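You operate a simulated robot arm through the tools that you are given. There is no shell and no other tool. Be economical: measure what you need, move in short steps, check, and stop when the job is done.

The job below is to be done with a simulated robot arm. You get a single attempt, and the scene is never put back.

JOB
Press the green top piece onto the green heel in the hand press.
Fine: heel in the slide's cradle, top piece straight on it, slide in, pull the lever, then draw the slide out again.

The check looks at the end state, three seconds after you hand in, the way a careful person would. Anything else that was tipped, shoved, dropped, spilled or broken makes it a failure.

ROBOT AND FRAMES
A 6-joint arm with a two-finger parallel gripper, fixed in place. Base frame: the origin is at the foot of the arm, x ahead of it, y to its left, z up; the work surface is at about z = 0. Lengths are in m, angles in degrees, forces in N, time in s.
With the tool pointing down near the work surface it reaches from about 0.14 to 0.58 m from the base axis. Its first joint turns from -66.0 to 66.0 degrees. Payload 2.1 kg.
Tool frame: the origin (TCP) lies between the finger pads and is the grasp point; the fingertips stand 0.03 m ahead of it; z points along the fingers, y is the line along which they close. Largest opening 0.094 m; finger width 0.028, thickness 0.01; the body of the gripper, 0.05 by 0.096 m, starts 0.055 m behind the TCP.
Orientation is told as [roll, pitch, yaw] about the base's x, y, z axes, in that order, counted from this pose: with the fingers straight down and closing along the base's y, the tool's x points along the base's -x, its y along +y and its z along -z.

CONTROLS
- The arm moves only by the tool drive_tool. Its argument "rows" is a list of rows, each an object of numbers (a shift or turn left out is 0, a gripper value left out holds the last): "gripper": the finger opening in m, from 0 to 0.094; "tx", "ty", "tz": the shift along the base's x, y, z in m; "wx", "wy", "wz": the turn, a rotation vector about the base's x, y, z in degrees. In form: [{"gripper": .., "tx": .., "ty": .., "tz": .., "wx": .., "wy": .., "wz": ..}, ...]. A call has 1 to 10 rows; each row shifts and turns the commanded pose from where the row before left it. Rows are played at 5 a second. More than 0.05 m and 8.6 degrees between two rows, or a gripper value outside its range, and nothing of the call is played. A pose out of reach is approached as far as the arm can. The call stops where the force on the tool passes 70 N (or 10 N more than at its start, if that is more) or the arm is blocked; 0.2 s more then pass. The fingers move at their own pace (about 0.072 m/s each) and stop on an object; they squeeze with about 31 N. The grip force told is the motor's: it shows also when the fingers shut on nothing. Time passes only in rows, and 0.2 s behind the last, so rows that do not move let the fingers close. It gives the time, the measured TCP pose, the force on the tool (base axes), the opening and the grip force at its end, in the units of the frame above (readings bear some noise), with the torque about the TCP (base axes, N m) and any sound that the robot's microphone picked up.
- Cameras (640 x 400 px; columns grow to the right, rows downward): "scene" is fixed at [0.0675, -0.3813, 0.4859]; the picture's right is [0.65, -0.76, 0.00], its down [-0.42, -0.36, -0.83] and it looks along [0.63, 0.54, -0.56] (base axes); focal length 214 px, centre (320, 200). "wrist" rides on the gripper at [0.076, 0.014, -0.103] in the tool frame; the picture's right is [-0.18, 0.98, 0.00], its down [-0.75, -0.14, -0.64] and it looks along [-0.63, -0.12, 0.77] (tool axes); focal length 243 px, centre (320, 200). There is no depth. A picture from a camera that has moved, and an enlarged one, comes with that camera's place and axes in the base frame and with its lens.
- camera(camera): a new picture of that camera. The clock stands still meanwhile.
- enlarge(camera, box): a new picture of the part [left, top, right, bottom] of that camera's present view, enlarged. The clock stands still meanwhile.
- finish_job(): hands the job in; it is judged then, once.

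Work in short steps. Places have to be worked out from the pictures, the camera data and where the tool is seen: move nearer, look again, correct. Check each grasp and each placing, and mend what went wrong. You have 120 turns and 76 pictures in all, those below and enlarged ones among them. Open the gripper and draw the arm clear of the work before you hand the job in, unless the task says otherwise; then end with one line.

The tools are called after "Emit:" as a command line: name --argument value ..., lists and objects as JSON in quotes. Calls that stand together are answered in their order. drive_tool: Moves the arm, as the interface text tells. Its arguments: {"type":"object","properties":{"rows":{"type":"array","items":{"type":"object","properties":{"gripper":{"type":"number"},"tx":{"type":"number"},"ty":{"type":"number"},"tz":{"type":"number"},"wx":{"type":"number"},"wy":{"type":"number"},"wz":{"type":"number"}}}}},"required":["rows"]} The other tools are called the same way: camera (camera) takes a picture; enlarge (camera, box) takes an enlarged picture of a part of a camera's view; finish_job () hands the job in.

At the start:

```text
clock: 0.0
eef_pos: [0.289, 0.0643, 0.4044]
tool_rot: [0.0, -0.1, 0.1]
force: [0.5, -0.2, -0.3]
wrist_torque: [0.04, -0.01, 0.0]
opening: 0.094
grasp_force: 0.0
```

scene: 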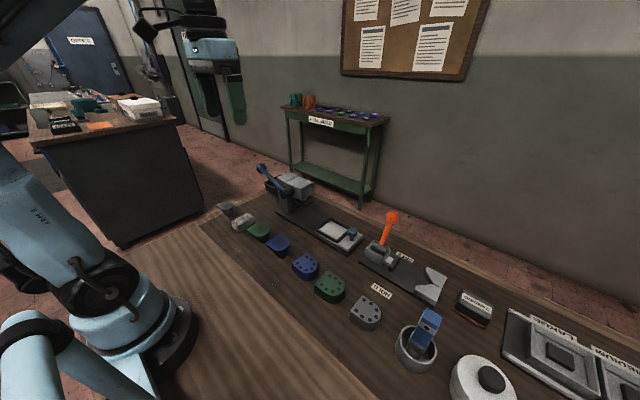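
wrist: 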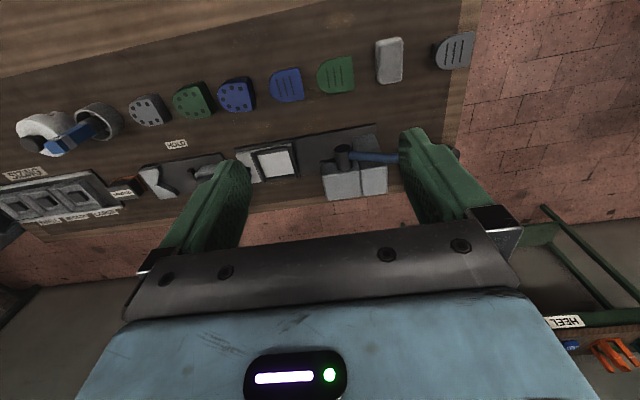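

I'll look closer at the bench from both cameras before moving.

Emit:
enlarge --camera "scene" --box '[200, 150, 460, 340]'

Emit:
enlarge --camera "wrist" --box '[120, 20, 480, 220]'

```text
2.11 times, centred on (330, 245) of scene
camera zoom: at [0.0675, -0.3813, 0.4859], right [0.65, -0.76, 0.0], down [-0.42, -0.36, -0.83], along [0.63, 0.54, -0.56], focal length 452 px, centre (299, 105)
```

zoom: 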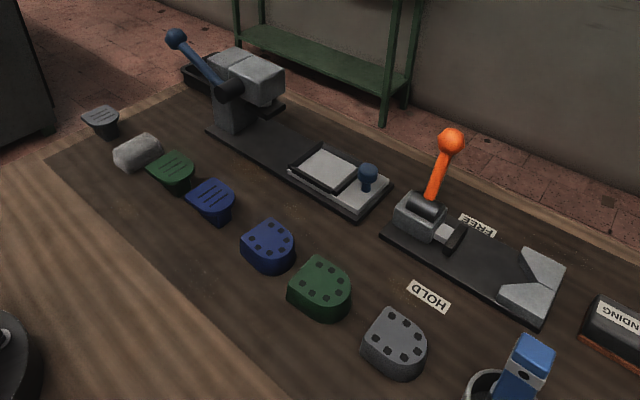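

```text
1.78 times, centred on (300, 120) of wrist
camera zoom: at [0.2128, 0.0793, 0.5075], right [0.18, 0.98, 0.0], down [0.75, -0.14, 0.64], along [0.63, -0.12, -0.77], focal length 431 px, centre (356, 342)
```

zoom: 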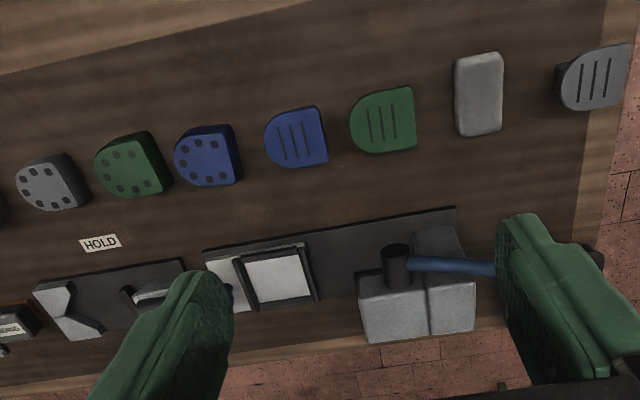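

Heels and top pieces lie in a row at x≈0.32, with the hand press (blue lever) at about x≈0.5, y≈0.1 and its slide out at y≈-0.08. I'll go lower for close views.

Emit:
drive_tool --rows '[{"ty": -0.02, "tz": -0.045}, {"ty": -0.02, "tz": -0.045}, {"ty": -0.02, "tz": -0.03}, {}]'

Emit:
camera --camera "wrist"

Emit:
enlarge --camera "scene" --box '[230, 155, 370, 255]'

```text
clock: 1.0
eef_pos: [0.2883, 0.0029, 0.2839]
tool_rot: [0.1, -0.1, 0.2]
force: [0.1, 0.0, 0.0]
wrist_torque: [-0.01, -0.01, -0.02]
opening: 0.094
grasp_force: 0.0
```

```text
71 pictures are left
camera wrist: at [0.2123, 0.018, 0.3869], right [0.18, 0.98, 0.0], down [0.75, -0.14, 0.64], along [0.63, -0.12, -0.77], focal length 243 px, centre (320, 200)
```

wrist: 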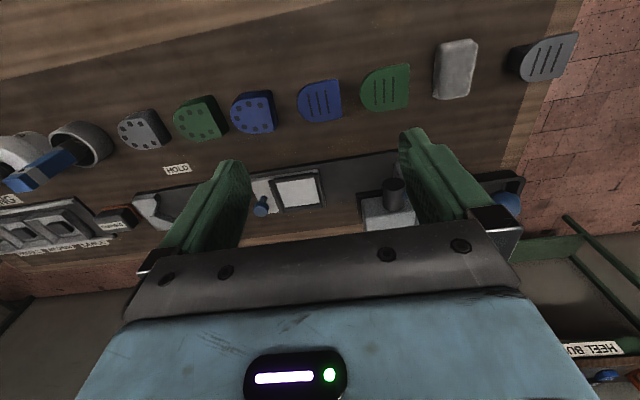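

```text
4.00 times, centred on (300, 205) of scene
camera zoom: at [0.0675, -0.3813, 0.4859], right [0.65, -0.76, 0.0], down [-0.42, -0.36, -0.83], along [0.63, 0.54, -0.56], focal length 858 px, centre (400, 180)
```

zoom: 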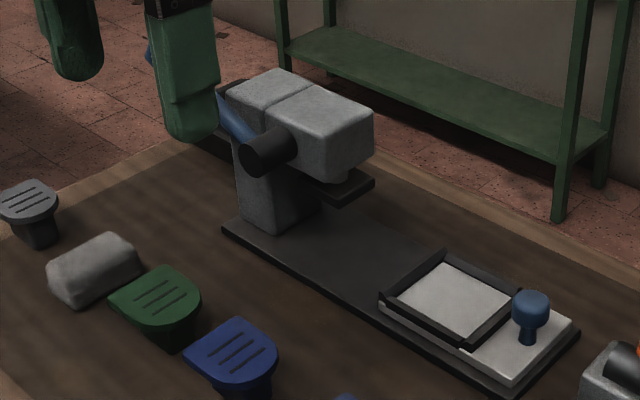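

Next I want close views of the pieces; I'll move back and lower to look under the striped tops.

Emit:
drive_tool --rows '[{"tx": -0.045, "ty": 0.02}, {"tx": -0.045, "ty": 0.02, "tz": -0.03}, {"tx": 0, "ty": 0.02, "tz": -0.045}, {"tz": -0.04}, {}]'

Emit:
camera --camera "wrist"

Emit:
enlarge --camera "scene" --box '[270, 85, 400, 160]'

Emit:
enlarge --camera "scene" --box '[210, 170, 310, 260]'

```text
refused: row 2 steps farther than a row can; nothing moved
```

```text
69 pictures are left
camera wrist: at [0.2123, 0.018, 0.3869], right [0.18, 0.98, 0.0], down [0.75, -0.14, 0.64], along [0.63, -0.12, -0.77], focal length 243 px, centre (320, 200)
```

wrist: 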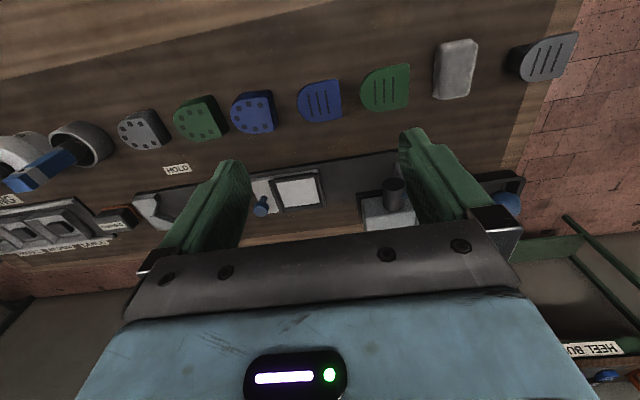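

```text
4.92 times, centred on (335, 122) of scene
camera zoom: at [0.0675, -0.3813, 0.4859], right [0.65, -0.76, 0.0], down [-0.42, -0.36, -0.83], along [0.63, 0.54, -0.56], focal length 1056 px, centre (246, 582)
```

zoom: 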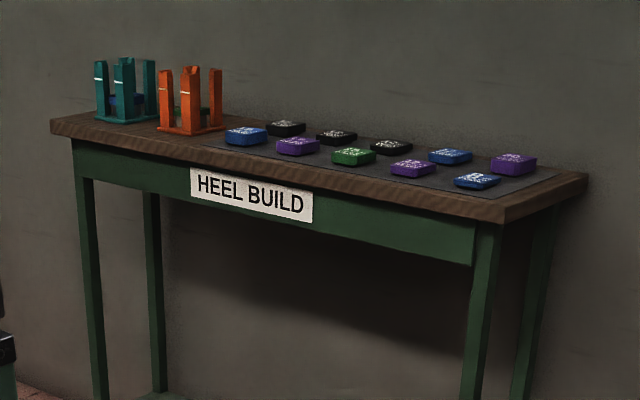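

```text
4.44 times, centred on (260, 215) of scene
camera zoom: at [0.0675, -0.3813, 0.4859], right [0.65, -0.76, 0.0], down [-0.42, -0.36, -0.83], along [0.63, 0.54, -0.56], focal length 953 px, centre (587, 133)
```

zoom: 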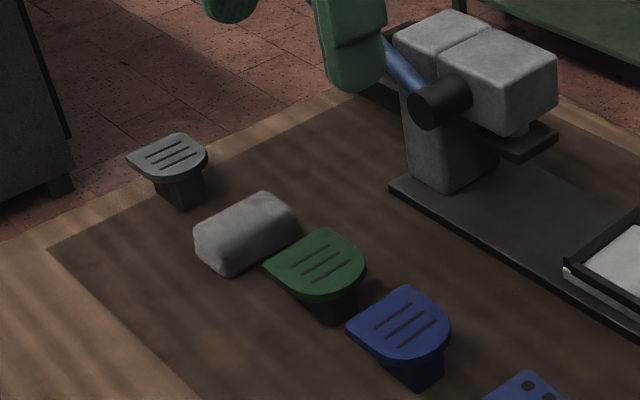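

The step was too large; I'll redo it in smaller ones.

Emit:
drive_tool --rows '[{"tx": -0.045}, {"tx": -0.04, "ty": 0.02}, {"ty": 0.02, "tz": -0.04}, {"ty": 0.01, "tz": -0.045}, {"tz": -0.045}, {}]'

Emit:
camera --camera "wrist"

```text
clock: 2.4
eef_pos: [0.2038, 0.0565, 0.1555]
tool_rot: [0.1, -0.1, 0.1]
force: [-0.1, 0.1, 0.1]
wrist_torque: [-0.01, -0.03, -0.01]
opening: 0.0939
grasp_force: 0.1
```

```text
66 pictures are left
camera wrist: at [0.127, 0.07, 0.2562], right [0.18, 0.98, 0.0], down [0.75, -0.14, 0.64], along [0.63, -0.12, -0.77], focal length 243 px, centre (320, 200)
```

wrist: 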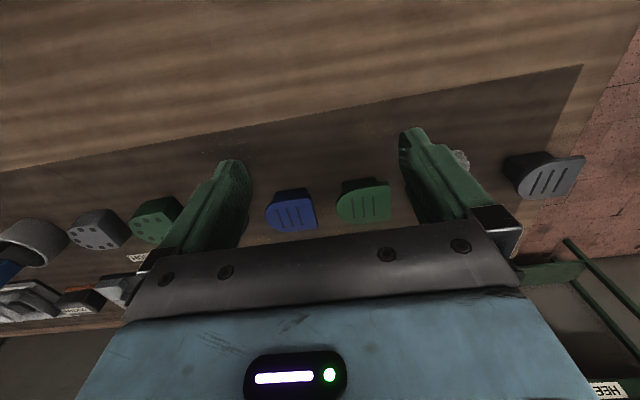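

I'll tilt the tool to view the pieces from the side.

Emit:
drive_tool --rows '[{"wy": -8}, {"wy": -8}, {"wy": -8}, {}]'

Emit:
enlarge --camera "wrist" --box '[120, 60, 480, 260]'

```text
clock: 3.4
eef_pos: [0.2179, 0.0597, 0.1536]
tool_rot: [0.2, -24.2, 0.1]
force: [-0.3, -0.2, 0.5]
wrist_torque: [0.03, 0.03, 0.01]
opening: 0.0939
grasp_force: 0.0
out of reach, approached as far as the arm can: row 3
```

```text
1.78 times, centred on (300, 160) of wrist
camera zoom: at [0.1068, 0.0756, 0.2153], right [0.17, 0.98, 0.08], down [0.42, -0.14, 0.89], along [0.89, -0.12, -0.44], focal length 431 px, centre (356, 271)
```

zoom: 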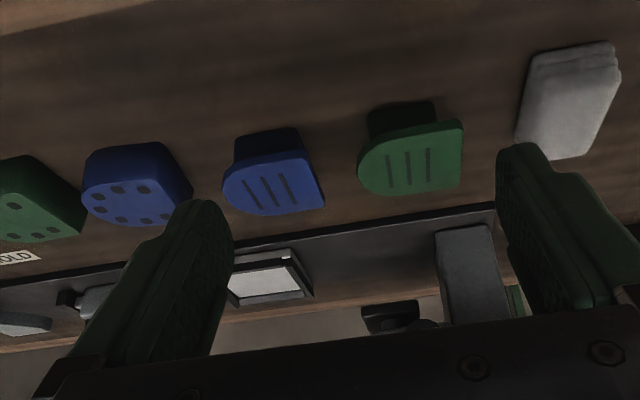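

Emit:
enlarge --camera "wrist" --box '[230, 105, 390, 205]'

```text
4.00 times, centred on (310, 155) of wrist
camera zoom: at [0.1068, 0.0756, 0.2153], right [0.17, 0.98, 0.08], down [0.42, -0.14, 0.89], along [0.89, -0.12, -0.44], focal length 970 px, centre (360, 380)
```

zoom: 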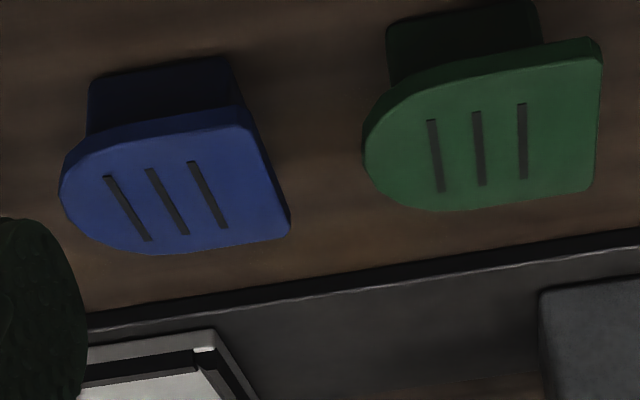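

The striped ones are thin treaded plates with a block beneath (top pieces), the dotted ones thick blocks (heels). I need accurate sizes, so I'll zoom the fixed camera on both and on the cradle.

Emit:
enlarge --camera "scene" --box '[305, 260, 355, 310]'

Emit:
enlarge --camera "scene" --box '[240, 210, 290, 260]'

Emit:
enlarge --camera "scene" --box '[310, 205, 370, 265]'

```text
8.00 times, centred on (330, 285) of scene
camera zoom: at [0.0675, -0.3813, 0.4859], right [0.65, -0.76, 0.0], down [-0.42, -0.36, -0.83], along [0.63, 0.54, -0.56], focal length 1716 px, centre (240, -480)
```

zoom: 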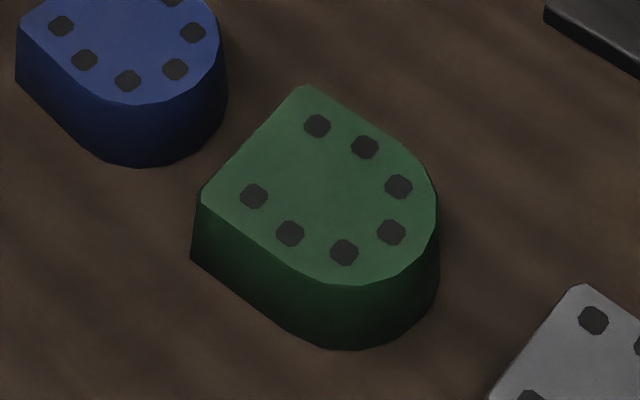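

```text
8.00 times, centred on (265, 235) of scene
camera zoom: at [0.0675, -0.3813, 0.4859], right [0.65, -0.76, 0.0], down [-0.42, -0.36, -0.83], along [0.63, 0.54, -0.56], focal length 1716 px, centre (760, -80)
```

zoom: 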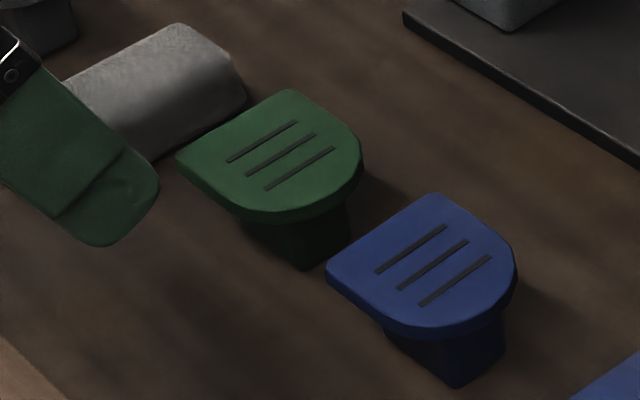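

```text
6.67 times, centred on (340, 235) of scene
camera zoom: at [0.0675, -0.3813, 0.4859], right [0.65, -0.76, 0.0], down [-0.42, -0.36, -0.83], along [0.63, 0.54, -0.56], focal length 1430 px, centre (187, -33)
```

zoom: 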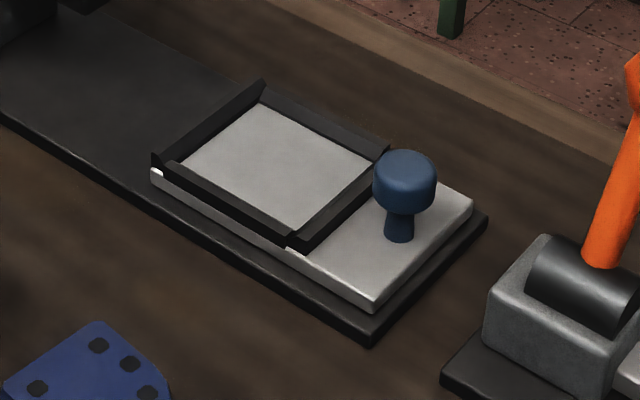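

Heel (green, dotted) measures about 50×60×35 mm, centred near (0.322,-0.198), sides parallel to y. I'll level the tool, rise, and move above it, then yaw 90° so the fingers close along x.

Emit:
drive_tool --rows '[{"wy": 8, "tz": 0.03}, {"wy": 8, "tz": 0.03}, {"wy": 8, "tz": 0.01}, {"ty": -0.04, "tx": 0.025}, {"ty": -0.04, "tx": 0.025}, {"ty": -0.04, "tx": 0.025}, {"ty": -0.04, "tx": 0.025}, {"ty": -0.045}, {"ty": -0.045}, {}]'

Emit:
drive_tool --rows '[{"wz": 8.5}, {"wz": 8.5}, {"wz": 8.5}, {"wz": 8.5}, {"wz": 8.5}, {"wz": 8.5}, {"wz": 8.5}, {"wz": 8.5}, {"wz": 8.5}, {"wz": 8.5}]'

Emit:
drive_tool --rows '[{"wz": 5}, {}]'

Emit:
camera --camera "wrist"

Emit:
camera --camera "scene"

```text
clock: 5.6
eef_pos: [0.318, -0.1888, 0.2234]
tool_rot: [0.1, -0.1, 0.0]
force: [0.0, -0.4, 0.9]
wrist_torque: [0.04, 0.0, 0.0]
opening: 0.0941
grasp_force: 0.1
```

```text
clock: 7.8
eef_pos: [0.3184, -0.1897, 0.224]
tool_rot: [0.1, -0.1, 85.2]
force: [0.2, 0.6, 0.3]
wrist_torque: [-0.01, 0.03, -0.03]
opening: 0.0941
grasp_force: 0.2
```

```text
clock: 8.4
eef_pos: [0.318, -0.189, 0.2244]
tool_rot: [0.0, 0.0, 90.2]
force: [0.1, 0.2, -0.5]
wrist_torque: [0.02, 0.03, 0.01]
opening: 0.0939
grasp_force: 0.1
```

```text
60 pictures are left
camera wrist: at [0.3045, -0.2652, 0.326], right [-0.98, 0.18, 0.0], down [0.14, 0.75, 0.64], along [0.11, 0.63, -0.77], focal length 243 px, centre (320, 200)
```

wrist: 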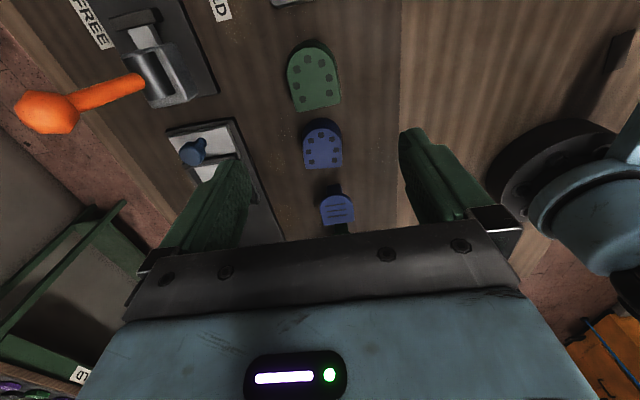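

```text
59 pictures are left
```

scene: 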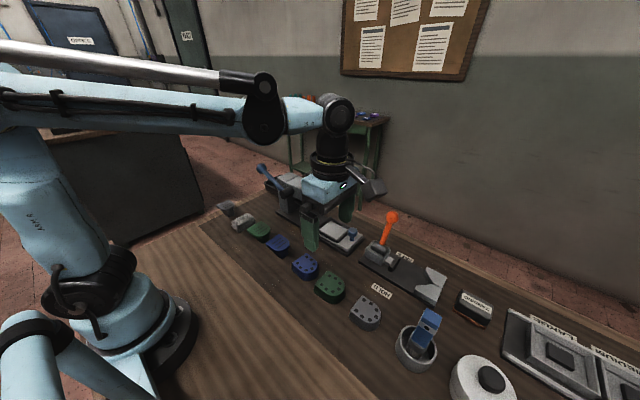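

Emit:
enlarge --camera "wrist" --box '[270, 30, 360, 120]'

```text
4.44 times, centred on (315, 75) of wrist
camera zoom: at [0.3045, -0.2652, 0.326], right [-0.98, 0.18, 0.0], down [0.14, 0.75, 0.64], along [0.11, 0.63, -0.77], focal length 1078 px, centre (342, 756)
```

zoom: 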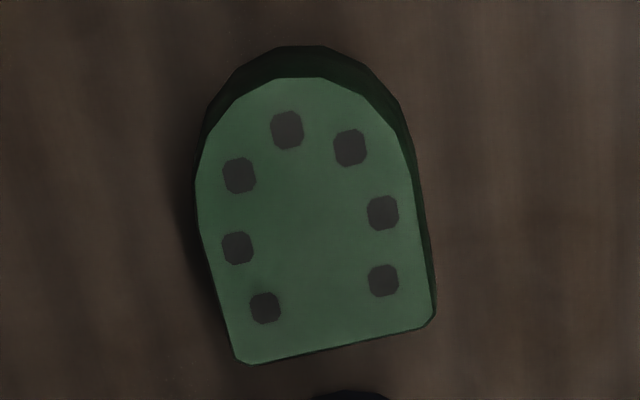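

The heel is centred at x≈0.322, y -0.168 to -0.228, yaw ≈0, top at z≈0.035. I'll descend astride it, tips to z≈0.018, and close.

Emit:
drive_tool --rows '[{"tx": 0.004, "ty": -0.001, "tz": -0.04}, {"tz": -0.04}, {"tz": -0.04}, {"tz": -0.03}, {"tz": -0.015}, {"tz": -0.011}, {}, {"gripper": 0.04}, {}, {}]'

Emit:
camera --camera "wrist"

```text
clock: 10.6
eef_pos: [0.3213, -0.1908, 0.0474]
tool_rot: [0.1, -0.1, 90.1]
force: [1.1, 0.0, -0.5]
wrist_torque: [-0.03, 0.03, -0.05]
opening: 0.0569
grasp_force: 31.0
```

```text
57 pictures are left
camera wrist: at [0.3083, -0.2659, 0.1496], right [-0.98, 0.18, 0.0], down [0.14, 0.75, 0.64], along [0.12, 0.63, -0.77], focal length 243 px, centre (320, 200)
```

wrist: 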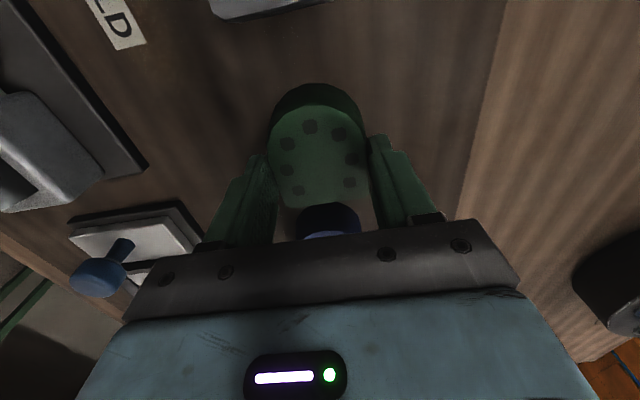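

Gripped at 57 mm. Lift and check the hold.

Emit:
drive_tool --rows '[{"tz": 0.02}, {"tz": 0.03}, {"tz": 0.04}, {"tz": 0.04}, {}]'

Emit:
camera --camera "wrist"

Emit:
camera --camera "scene"

```text
clock: 11.8
eef_pos: [0.3232, -0.1891, 0.177]
tool_rot: [0.1, -0.1, 90.1]
force: [-0.6, 0.0, 0.2]
wrist_torque: [0.01, 0.01, -0.03]
opening: 0.057
grasp_force: 30.7
```

```text
56 pictures are left
camera wrist: at [0.3087, -0.265, 0.2799], right [-0.98, 0.18, 0.0], down [0.14, 0.75, 0.64], along [0.12, 0.63, -0.77], focal length 243 px, centre (320, 200)
```

wrist: 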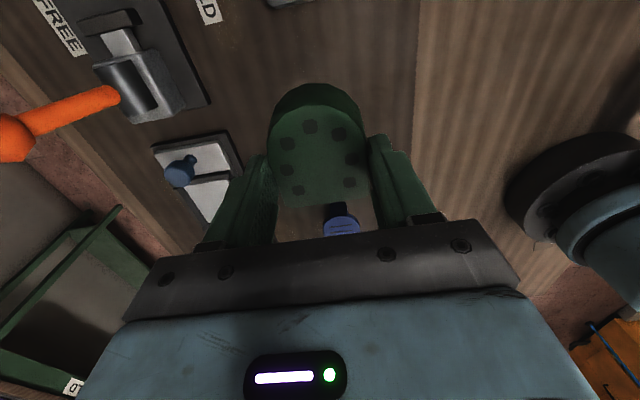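

```text
55 pictures are left
```

scene: 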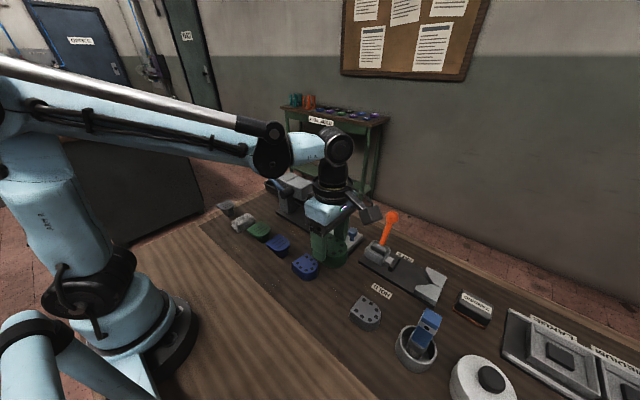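

Heel held firmly. The neighbouring orange lever's ball is at about (0.547,-0.228,0.117), so I raise to z≈0.22 before moving over to look at the cradle.

Emit:
drive_tool --rows '[{"tz": 0.045}, {"tx": 0.045}, {"tx": 0.045}, {"tx": 0.045}, {"tx": 0.03}, {}]'

Emit:
camera --camera "wrist"

```text
clock: 13.2
eef_pos: [0.4878, -0.189, 0.2214]
tool_rot: [0.1, -0.1, 90.2]
force: [-0.2, 0.9, -0.6]
wrist_torque: [-0.02, 0.01, 0.0]
opening: 0.0567
grasp_force: 30.2
```

```text
54 pictures are left
camera wrist: at [0.4733, -0.2651, 0.3245], right [-0.98, 0.18, 0.0], down [0.14, 0.75, 0.64], along [0.12, 0.63, -0.77], focal length 243 px, centre (320, 200)
```

wrist: 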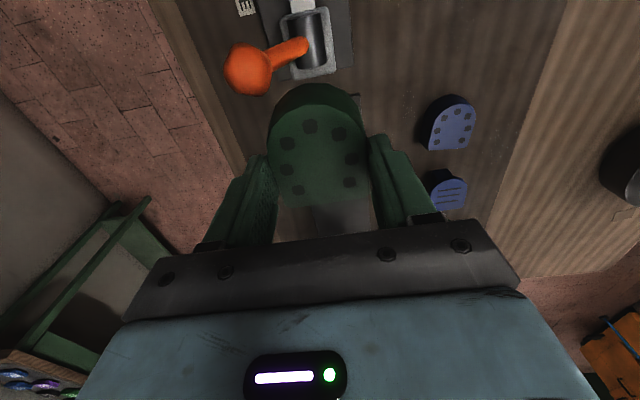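

The heel hides the cradle from here; I'll view it from one side (x≈0.33, y≈-0.13).

Emit:
drive_tool --rows '[{"tx": -0.045}, {"tx": -0.04, "ty": 0.02}, {"tx": -0.04, "ty": 0.02}, {"tx": -0.033, "ty": 0.02}, {}]'

Emit:
enlarge --camera "wrist" --box '[130, 80, 290, 200]'

```text
clock: 14.4
eef_pos: [0.3278, -0.1307, 0.222]
tool_rot: [0.1, -0.1, 90.1]
force: [-0.6, -0.5, -1.5]
wrist_torque: [0.01, 0.02, 0.02]
opening: 0.0568
grasp_force: 31.2
```

```text
3.33 times, centred on (210, 140) of wrist
camera zoom: at [0.3149, -0.2055, 0.3235], right [-0.98, 0.18, 0.0], down [0.14, 0.75, 0.64], along [0.12, 0.63, -0.77], focal length 809 px, centre (687, 400)
```

zoom: 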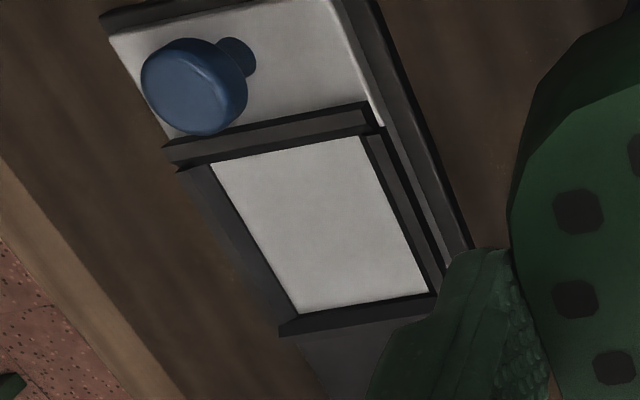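

Cradle pocket measured: x 0.462–0.523, y -0.109 to -0.037, centre (0.492,-0.073). Heel centre is about 7 mm toward -y from the TCP, so I go to TCP (0.4923,-0.066) and descend part way.

Emit:
drive_tool --rows '[{"tx": 0.04, "ty": 0.016}, {"tx": 0.04, "ty": 0.016}, {"tx": 0.04, "ty": 0.016}, {"tx": 0.0443, "ty": 0.0167}, {"tz": -0.04}, {"tz": -0.04}, {"tz": -0.03}, {}]'

Emit:
camera --camera "wrist"

Emit:
enlarge --camera "scene" --box '[270, 170, 410, 270]'

```text
clock: 16.2
eef_pos: [0.4946, -0.0659, 0.1132]
tool_rot: [0.0, -0.1, 90.1]
force: [1.1, 0.2, -1.5]
wrist_torque: [0.04, 0.04, 0.0]
opening: 0.057
grasp_force: 30.8
```

```text
52 pictures are left
camera wrist: at [0.4807, -0.1409, 0.2146], right [-0.98, 0.18, 0.0], down [0.14, 0.75, 0.64], along [0.12, 0.63, -0.77], focal length 243 px, centre (320, 200)
```

wrist: 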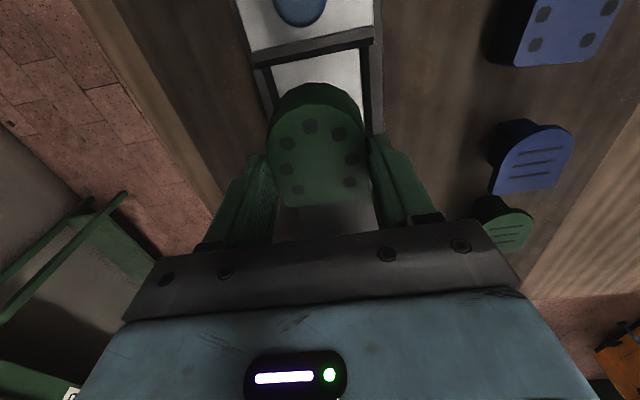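

```text
4.00 times, centred on (340, 220) of scene
camera zoom: at [0.0675, -0.3813, 0.4859], right [0.65, -0.76, 0.0], down [-0.42, -0.36, -0.83], along [0.63, 0.54, -0.56], focal length 858 px, centre (240, 120)
```

zoom: 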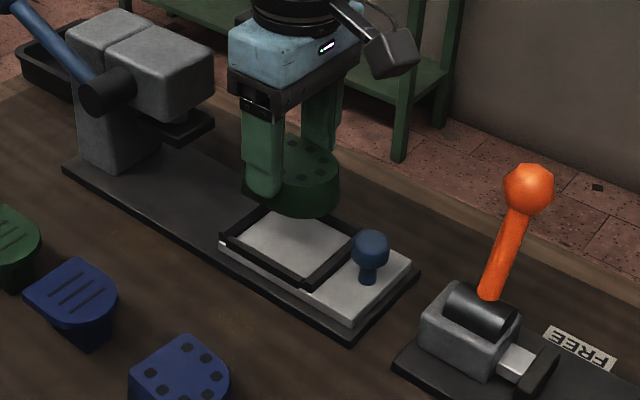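

Emit:
enlarge --camera "wrist" --box '[230, 10, 410, 220]'

```text
1.90 times, centred on (320, 115) of wrist
camera zoom: at [0.4807, -0.1409, 0.2146], right [-0.98, 0.18, 0.0], down [0.14, 0.75, 0.64], along [0.12, 0.63, -0.77], focal length 462 px, centre (320, 362)
```

zoom: 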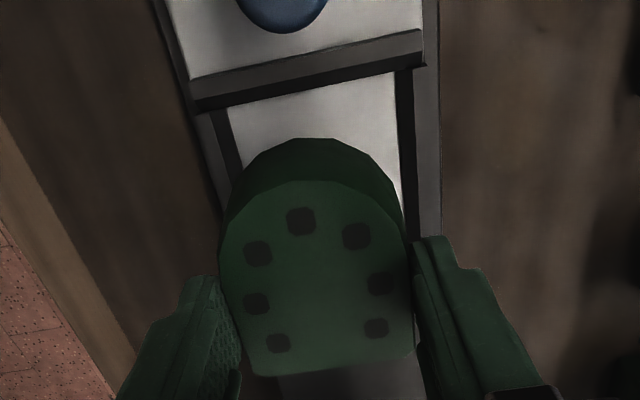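

The heel is nearly aligned, about 1.8 mm too far in +x. I'll correct and descend gently to contact.

Emit:
drive_tool --rows '[{"tx": -0.0018, "tz": -0.015}, {"tz": -0.015}, {"tz": -0.005}, {}]'

Emit:
drive_tool --rows '[{"tz": -0.003}, {"tz": -0.003}, {}]'

Emit:
enlarge --camera "scene" --box '[300, 190, 380, 260]'

```text
clock: 17.2
eef_pos: [0.4918, -0.0649, 0.0769]
tool_rot: [0.2, -0.1, 90.0]
force: [-0.9, 0.3, -1.4]
wrist_torque: [-0.05, -0.02, -0.01]
opening: 0.0569
grasp_force: 31.4
```

```text
clock: 18.0
eef_pos: [0.4923, -0.0657, 0.0719]
tool_rot: [0.1, 0.0, 90.1]
force: [-0.5, -3.6, 1.1]
wrist_torque: [-0.01, -0.05, -0.12]
opening: 0.057
grasp_force: 31.2
```

```text
5.71 times, centred on (340, 225) of scene
camera zoom: at [0.0675, -0.3813, 0.4859], right [0.65, -0.76, 0.0], down [-0.42, -0.36, -0.83], along [0.63, 0.54, -0.56], focal length 1226 px, centre (206, 57)
```

zoom: 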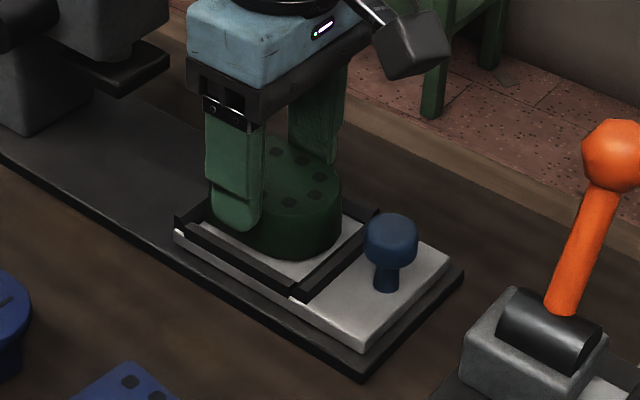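

A small -y force says the flat end meets the +y wall chamfer, and there's a gap at the round end. I'll shift 3 mm toward -y and continue down.

Emit:
drive_tool --rows '[{"tz": 0.002, "ty": -0.003}, {"tz": -0.004}, {"tz": -0.002}, {}]'

Emit:
drive_tool --rows '[{"tz": -0.002}, {"tz": -0.002}, {}]'

```text
clock: 19.0
eef_pos: [0.4919, -0.0698, 0.0687]
tool_rot: [0.2, -0.2, 90.1]
force: [-5.2, 0.1, 29.6]
wrist_torque: [0.03, 0.24, 0.01]
opening: 0.0572
grasp_force: 31.2
```

```text
clock: 19.8
eef_pos: [0.4903, -0.0689, 0.0642]
tool_rot: [0.2, -0.1, 90.1]
force: [-10.3, 1.9, 30.3]
wrist_torque: [0.1, 0.48, -0.02]
opening: 0.0578
grasp_force: 30.9
```

Emit:
enlarge --camera "scene" --box '[310, 200, 370, 250]'

Emit:
enlarge --camera "wrist" --box '[230, 10, 410, 220]'

```text
8.00 times, centred on (340, 225) of scene
camera zoom: at [0.0674, -0.3813, 0.486], right [0.65, -0.76, 0.0], down [-0.42, -0.36, -0.83], along [0.63, 0.54, -0.56], focal length 1716 px, centre (160, 0)
```

zoom: 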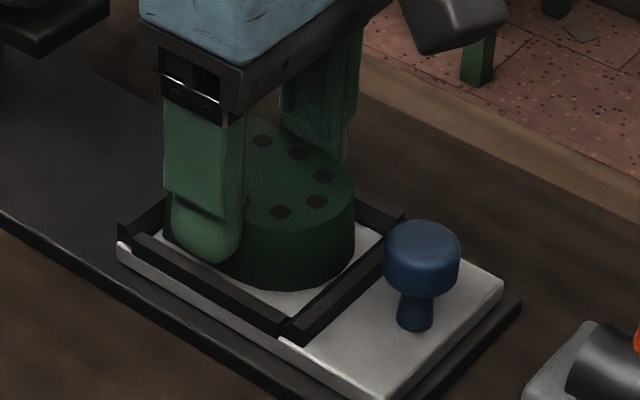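

```text
1.90 times, centred on (320, 115) of wrist
camera zoom: at [0.478, -0.1441, 0.1661], right [-0.98, 0.18, 0.0], down [0.14, 0.75, 0.64], along [0.11, 0.63, -0.77], focal length 462 px, centre (320, 362)
```

zoom: 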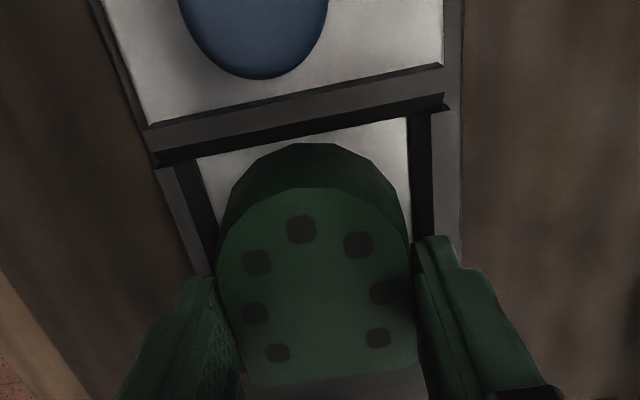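

The heel looks seated on the pad with the fingers having slid slightly down it. I'll relieve the load, open just a few mm, rise a little, then open fully and look.

Emit:
drive_tool --rows '[{"tz": 0.003}, {"gripper": 0.0595}, {}, {"tz": 0.006}, {"tz": 0.005}, {"gripper": 0.07}, {"tz": 0.02}, {}]'

Emit:
enlarge --camera "scene" --box '[310, 200, 370, 250]'

Emit:
enlarge --camera "wrist" --box '[230, 10, 410, 220]'

```text
clock: 21.6
eef_pos: [0.4926, -0.0686, 0.0976]
tool_rot: [0.1, -0.1, 90.2]
force: [1.1, -0.2, 0.0]
wrist_torque: [0.01, 0.0, -0.01]
opening: 0.07
grasp_force: 0.1
```

```text
8.00 times, centred on (340, 225) of scene
camera zoom: at [0.0675, -0.3813, 0.4859], right [0.65, -0.76, 0.0], down [-0.42, -0.36, -0.83], along [0.63, 0.54, -0.56], focal length 1716 px, centre (160, 0)
```

zoom: 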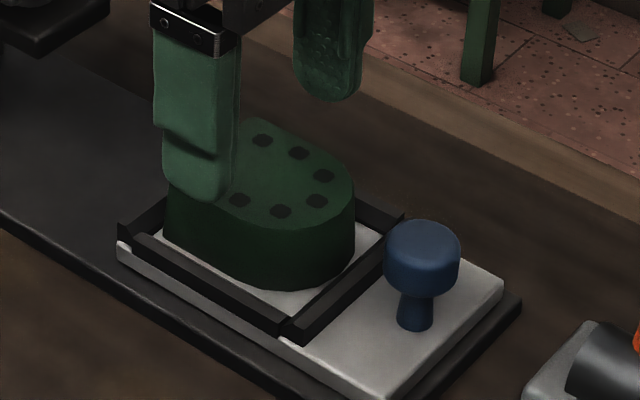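

```text
1.90 times, centred on (320, 115) of wrist
camera zoom: at [0.4782, -0.1443, 0.1999], right [-0.98, 0.18, 0.0], down [0.14, 0.75, 0.64], along [0.12, 0.63, -0.77], focal length 462 px, centre (320, 362)
```

zoom: 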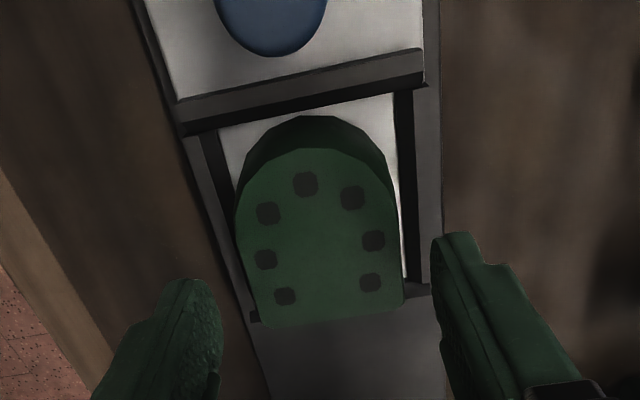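

The heel sits flat inside the cradle (top about x 0.466–0.519, y -0.107 to -0.048). Now I rise and go over to the green top piece for a look.

Emit:
drive_tool --rows '[{"tz": 0.045, "gripper": 0.094}, {"tz": 0.045}, {"tx": -0.045}, {"tx": -0.045}, {"tx": -0.04, "ty": 0.025}, {"tx": -0.03, "ty": 0.035}, {"ty": 0.045}, {"ty": 0.045}, {}]'

Emit:
enlarge --camera "wrist" --box '[230, 20, 410, 220]'

```text
clock: 23.6
eef_pos: [0.3319, 0.0812, 0.1857]
tool_rot: [0.2, -0.1, 90.1]
force: [0.3, -0.7, 0.0]
wrist_torque: [-0.03, 0.03, -0.02]
opening: 0.0939
grasp_force: 0.0
```

```text
2.00 times, centred on (320, 120) of wrist
camera zoom: at [0.3183, 0.0064, 0.2896], right [-0.98, 0.18, 0.0], down [0.14, 0.75, 0.64], along [0.12, 0.63, -0.77], focal length 485 px, centre (320, 360)
```

zoom: 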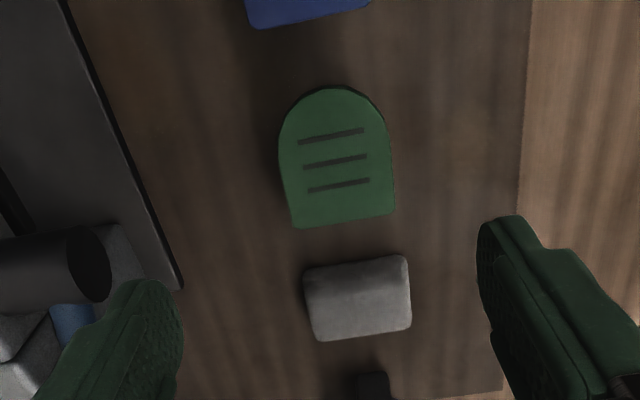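

Top piece: top at z≈0.034, x 0.2985–0.354, y 0.055–0.120, yaw≈0. I'll descend with the tips just below the plate (TCP z≈0.048) and close.

Emit:
drive_tool --rows '[{"tx": -0.0059, "ty": 0.009, "tz": -0.04}, {"tz": -0.04}, {"tz": -0.035}, {"tz": -0.015}, {"tz": -0.008}, {}, {"gripper": 0.045}, {}, {}]'

Emit:
camera --camera "wrist"

```text
clock: 25.6
eef_pos: [0.3263, 0.0916, 0.0502]
tool_rot: [0.2, -0.1, 90.1]
force: [-0.6, 0.8, 0.9]
wrist_torque: [-0.04, 0.03, -0.01]
opening: 0.0547
grasp_force: 30.6
```

```text
43 pictures are left
camera wrist: at [0.3125, 0.0151, 0.152], right [-0.98, 0.18, 0.0], down [0.14, 0.75, 0.64], along [0.12, 0.63, -0.77], focal length 243 px, centre (320, 200)
```

wrist: 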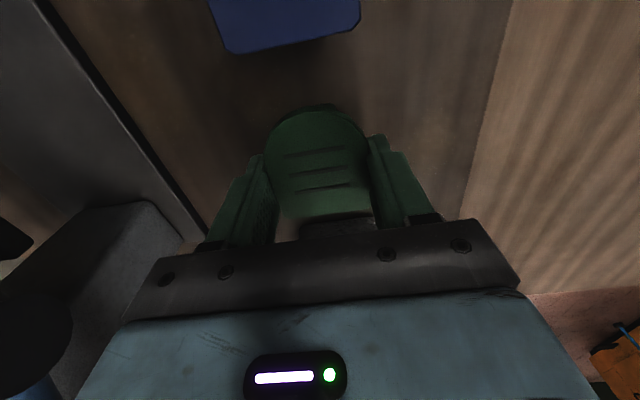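

Gripped at 54.7 mm on the plate edges. I'll lift gently and see what comes up with it.

Emit:
drive_tool --rows '[{"tz": 0.015}, {"tz": 0.03}, {"tz": 0.04}, {"tz": 0.04}, {}]'

Emit:
camera --camera "wrist"

Emit:
enlarge --camera "scene" --box '[220, 140, 320, 260]'

```text
clock: 26.8
eef_pos: [0.325, 0.0905, 0.1751]
tool_rot: [0.0, -0.2, 90.2]
force: [-0.5, 0.2, -0.6]
wrist_torque: [-0.03, 0.0, -0.01]
opening: 0.0551
grasp_force: 31.2
```

```text
42 pictures are left
camera wrist: at [0.3123, 0.0145, 0.2767], right [-0.98, 0.18, 0.0], down [0.14, 0.75, 0.64], along [0.12, 0.63, -0.77], focal length 243 px, centre (320, 200)
```

wrist: 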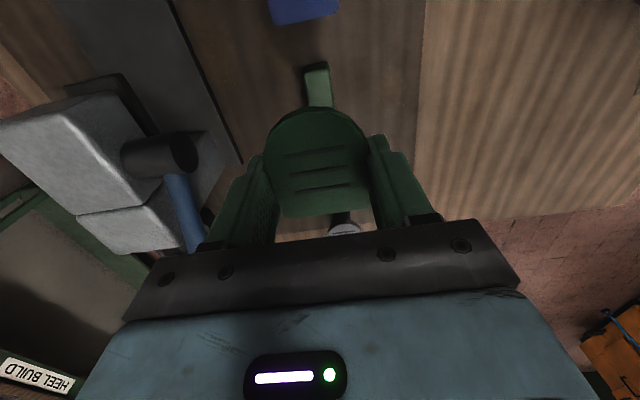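

```text
3.33 times, centred on (270, 200) of scene
camera zoom: at [0.0675, -0.3813, 0.4859], right [0.65, -0.76, 0.0], down [-0.42, -0.36, -0.83], along [0.63, 0.54, -0.56], focal length 715 px, centre (487, 200)
```

zoom: 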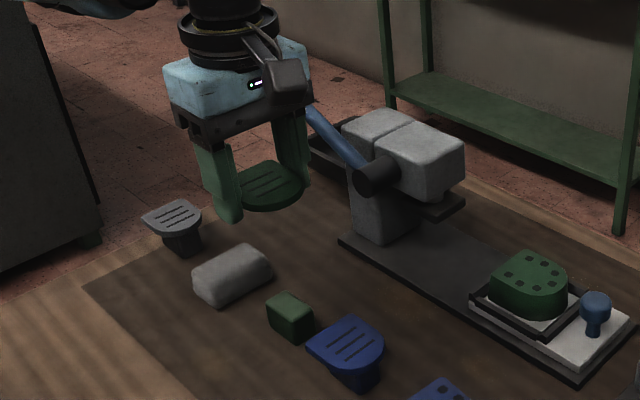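

The block was only a stand; the plate came up level. Now I carry it over the heel, moving in y first, then x, staying clear of the press head.

Emit:
drive_tool --rows '[{"ty": -0.045}, {"ty": -0.045}, {"ty": -0.045}, {"ty": -0.029, "tx": 0.03}, {"tx": 0.045}, {"tx": 0.045}, {"tx": 0.0465}, {"tz": -0.04}, {"tz": -0.02}, {}]'

Emit:
enlarge --camera "wrist" --box '[230, 20, 410, 220]'

Emit:
enlarge --camera "scene" --box '[300, 180, 380, 250]'

```text
clock: 29.0
eef_pos: [0.4924, -0.0746, 0.1131]
tool_rot: [0.0, 0.0, 90.1]
force: [-0.1, -0.1, -0.2]
wrist_torque: [0.01, 0.03, -0.01]
opening: 0.0554
grasp_force: 31.3
```

```text
2.00 times, centred on (320, 120) of wrist
camera zoom: at [0.479, -0.1493, 0.2164], right [-0.98, 0.18, 0.0], down [0.14, 0.75, 0.64], along [0.12, 0.63, -0.77], focal length 485 px, centre (320, 360)
```

zoom: 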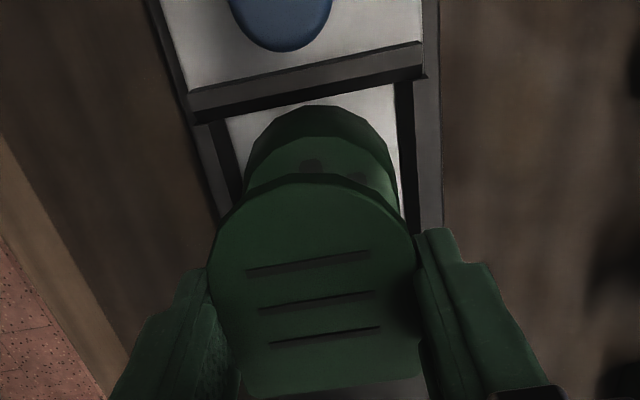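

```text
5.71 times, centred on (340, 215) of scene
camera zoom: at [0.0675, -0.3813, 0.4859], right [0.65, -0.76, 0.0], down [-0.42, -0.36, -0.83], along [0.63, 0.54, -0.56], focal length 1226 px, centre (206, 114)
```

zoom: 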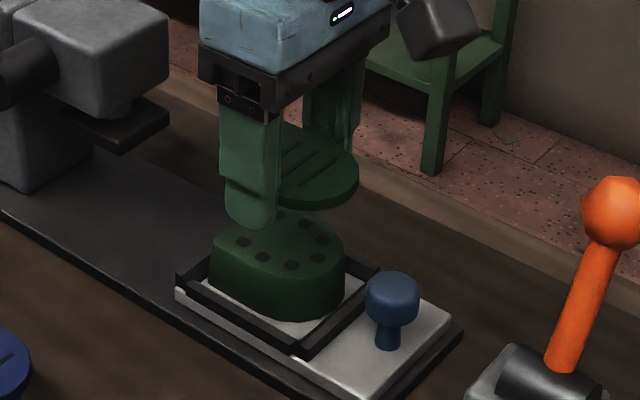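

Plate and heel are aligned within about a millimetre. I'll lower gently to contact.

Emit:
drive_tool --rows '[{"tx": -0.0005, "tz": -0.015}, {"tz": -0.01}, {"tz": -0.003}, {}]'

Emit:
drive_tool --rows '[{"tz": -0.002}, {"tz": -0.002}, {}]'

```text
clock: 30.0
eef_pos: [0.4919, -0.0734, 0.086]
tool_rot: [0.2, 0.0, 90.1]
force: [0.1, 0.2, -0.1]
wrist_torque: [0.04, -0.02, 0.02]
opening: 0.0553
grasp_force: 30.9
```

```text
clock: 30.8
eef_pos: [0.4935, -0.0738, 0.0829]
tool_rot: [0.1, -0.2, 90.1]
force: [0.6, 0.0, -0.7]
wrist_torque: [-0.02, 0.02, -0.02]
opening: 0.0549
grasp_force: 30.3
```

Emit:
enlarge --camera "scene" --box '[310, 195, 370, 245]'

Emit:
enlarge --camera "wrist" --box '[230, 20, 410, 220]'

```text
8.00 times, centred on (340, 220) of scene
camera zoom: at [0.0675, -0.3813, 0.4859], right [0.65, -0.76, 0.0], down [-0.42, -0.36, -0.83], along [0.63, 0.54, -0.56], focal length 1716 px, centre (160, 40)
```

zoom: 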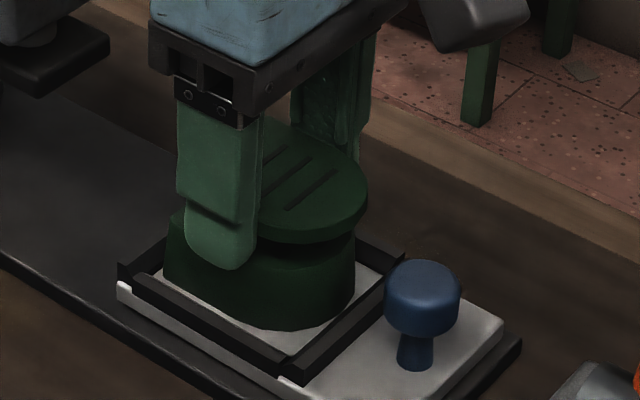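

```text
2.00 times, centred on (320, 120) of wrist
camera zoom: at [0.4782, -0.1492, 0.1846], right [-0.98, 0.18, 0.0], down [0.14, 0.75, 0.64], along [0.12, 0.63, -0.77], focal length 485 px, centre (320, 360)
```

zoom: 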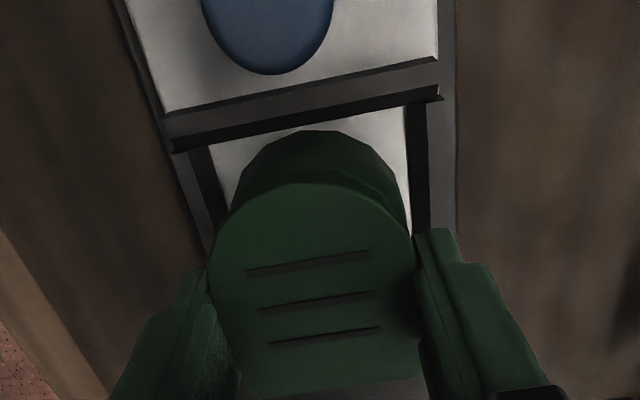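

Still a few mm above the heel. Continue down in small steps to contact.

Emit:
drive_tool --rows '[{"tz": -0.002}, {"tz": -0.002}, {}]'

Emit:
drive_tool --rows '[{"tz": -0.0015}, {"tz": -0.0015}, {}]'

```text
clock: 31.6
eef_pos: [0.4912, -0.0739, 0.0781]
tool_rot: [0.2, -0.1, 90.1]
force: [-7.2, 0.7, 25.0]
wrist_torque: [0.13, 0.29, 0.02]
opening: 0.056
grasp_force: 30.9
```

```text
clock: 32.4
eef_pos: [0.4909, -0.0731, 0.0755]
tool_rot: [0.2, -0.1, 90.1]
force: [-11.2, 0.7, 28.2]
wrist_torque: [0.1, 0.5, 0.05]
opening: 0.0565
grasp_force: 30.9
```

Contact made (28 N). I back off, release a little, rise, open fully and inspect.

Emit:
drive_tool --rows '[{"tz": 0.002}, {"gripper": 0.062}, {}, {"gripper": 0.075}, {"tz": 0.01}, {"tz": 0.03}, {"tz": 0.03, "gripper": 0.094}, {}]'

Emit:
enlarge --camera "scene" --box '[310, 195, 370, 245]'

Emit:
enlarge --camera "wrist" --box '[230, 20, 410, 220]'

```text
clock: 34.2
eef_pos: [0.4916, -0.0749, 0.148]
tool_rot: [0.1, -0.1, 90.1]
force: [0.4, 0.9, 0.4]
wrist_torque: [0.0, -0.01, -0.02]
opening: 0.094
grasp_force: 0.0
```

```text
8.00 times, centred on (340, 220) of scene
camera zoom: at [0.0675, -0.3813, 0.4859], right [0.65, -0.76, 0.0], down [-0.42, -0.36, -0.83], along [0.63, 0.54, -0.56], focal length 1716 px, centre (160, 40)
```

zoom: 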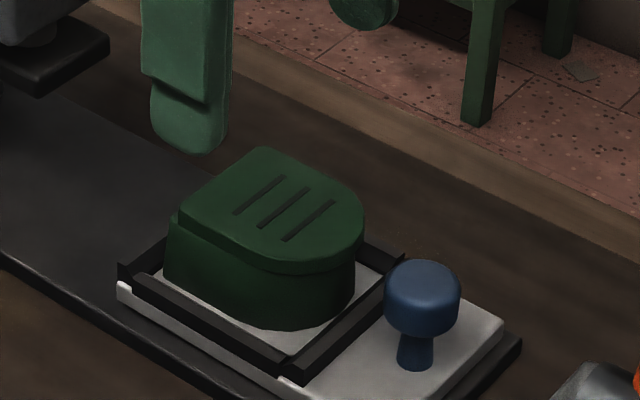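

```text
2.00 times, centred on (320, 120) of wrist
camera zoom: at [0.4778, -0.1495, 0.25], right [-0.98, 0.18, 0.0], down [0.14, 0.75, 0.64], along [0.12, 0.63, -0.77], focal length 485 px, centre (320, 360)
```

zoom: 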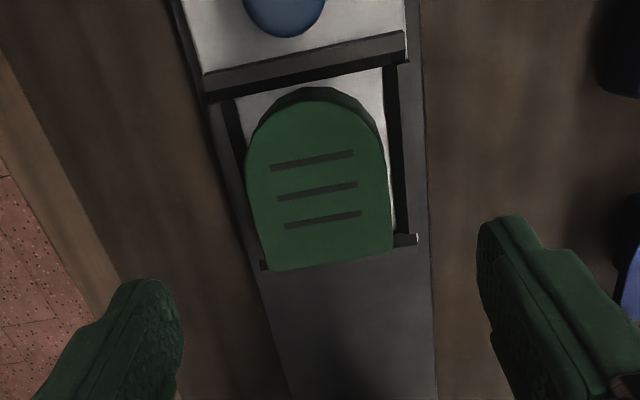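

The plate looks offset a few millimetres toward the round end; zooming more to quantify.

Emit:
enlarge --camera "scene" --box '[326, 210, 358, 238]'

Emit:
enlarge --camera "wrist" --box '[280, 50, 360, 160]'

```text
14.29 times, centred on (342, 224) of scene
camera zoom: at [0.0675, -0.3813, 0.4859], right [0.65, -0.76, 0.0], down [-0.42, -0.36, -0.83], along [0.63, 0.54, -0.56], focal length 3064 px, centre (6, -143)
```

zoom: 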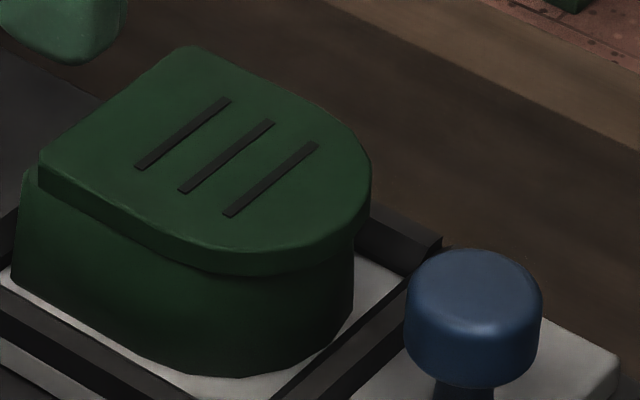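

```text
3.64 times, centred on (320, 105) of wrist
camera zoom: at [0.4778, -0.1495, 0.25], right [-0.98, 0.18, 0.0], down [0.14, 0.75, 0.64], along [0.12, 0.63, -0.77], focal length 882 px, centre (320, 546)
```

zoom: 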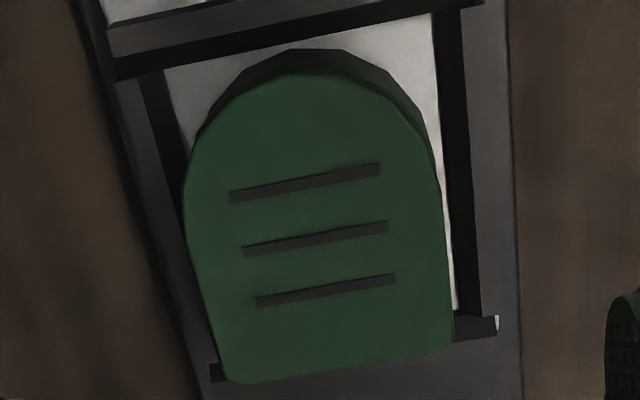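

The plate sits ~4–5 mm too far toward -y (its flat end steps in from the heel's flat end). I'll regrip the plate, lift a little, shift +4.5 mm y and +0.6 mm x, and set it down again.

Emit:
drive_tool --rows '[{"tz": -0.03}, {"tz": -0.025}, {"tz": -0.007}, {}, {"gripper": 0.045}, {}, {}, {"tz": 0.003}, {"tz": 0.004}, {}]'

Emit:
enlarge --camera "scene" --box '[310, 195, 370, 245]'

```text
clock: 36.4
eef_pos: [0.4907, -0.074, 0.0923]
tool_rot: [0.1, -0.2, 90.1]
force: [-0.2, -0.5, -0.5]
wrist_torque: [-0.02, 0.01, -0.03]
opening: 0.055
grasp_force: 30.8
```

```text
8.00 times, centred on (340, 220) of scene
camera zoom: at [0.0675, -0.3813, 0.4859], right [0.65, -0.76, 0.0], down [-0.42, -0.36, -0.83], along [0.63, 0.54, -0.56], focal length 1716 px, centre (160, 40)
```

zoom: 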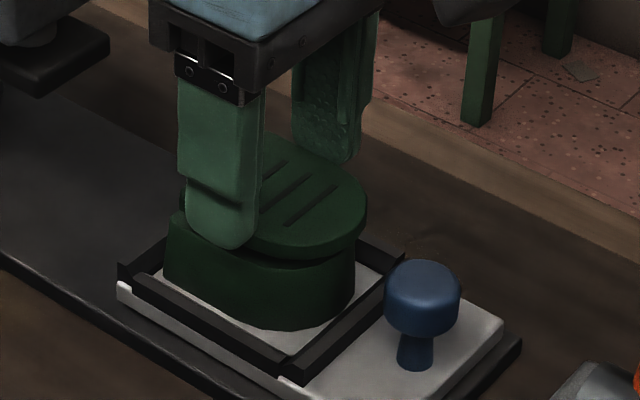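

Plate regripped and lifted; the heel stayed. Shift and lower.

Emit:
drive_tool --rows '[{"ty": 0.0045, "tx": 0.0008}, {"tz": -0.003}, {"tz": -0.003}, {"tz": -0.001}, {}]'

Emit:
drive_tool --rows '[{"tz": -0.001}, {}]'

```text
clock: 37.6
eef_pos: [0.4925, -0.0695, 0.0857]
tool_rot: [0.1, -0.1, 90.1]
force: [-0.3, 0.0, -0.1]
wrist_torque: [0.02, 0.02, 0.0]
opening: 0.0551
grasp_force: 30.9
```

```text
clock: 38.2
eef_pos: [0.4924, -0.069, 0.085]
tool_rot: [0.0, -0.1, 90.1]
force: [0.8, 0.4, 13.8]
wrist_torque: [-0.02, -0.02, 0.0]
opening: 0.0551
grasp_force: 31.2
```

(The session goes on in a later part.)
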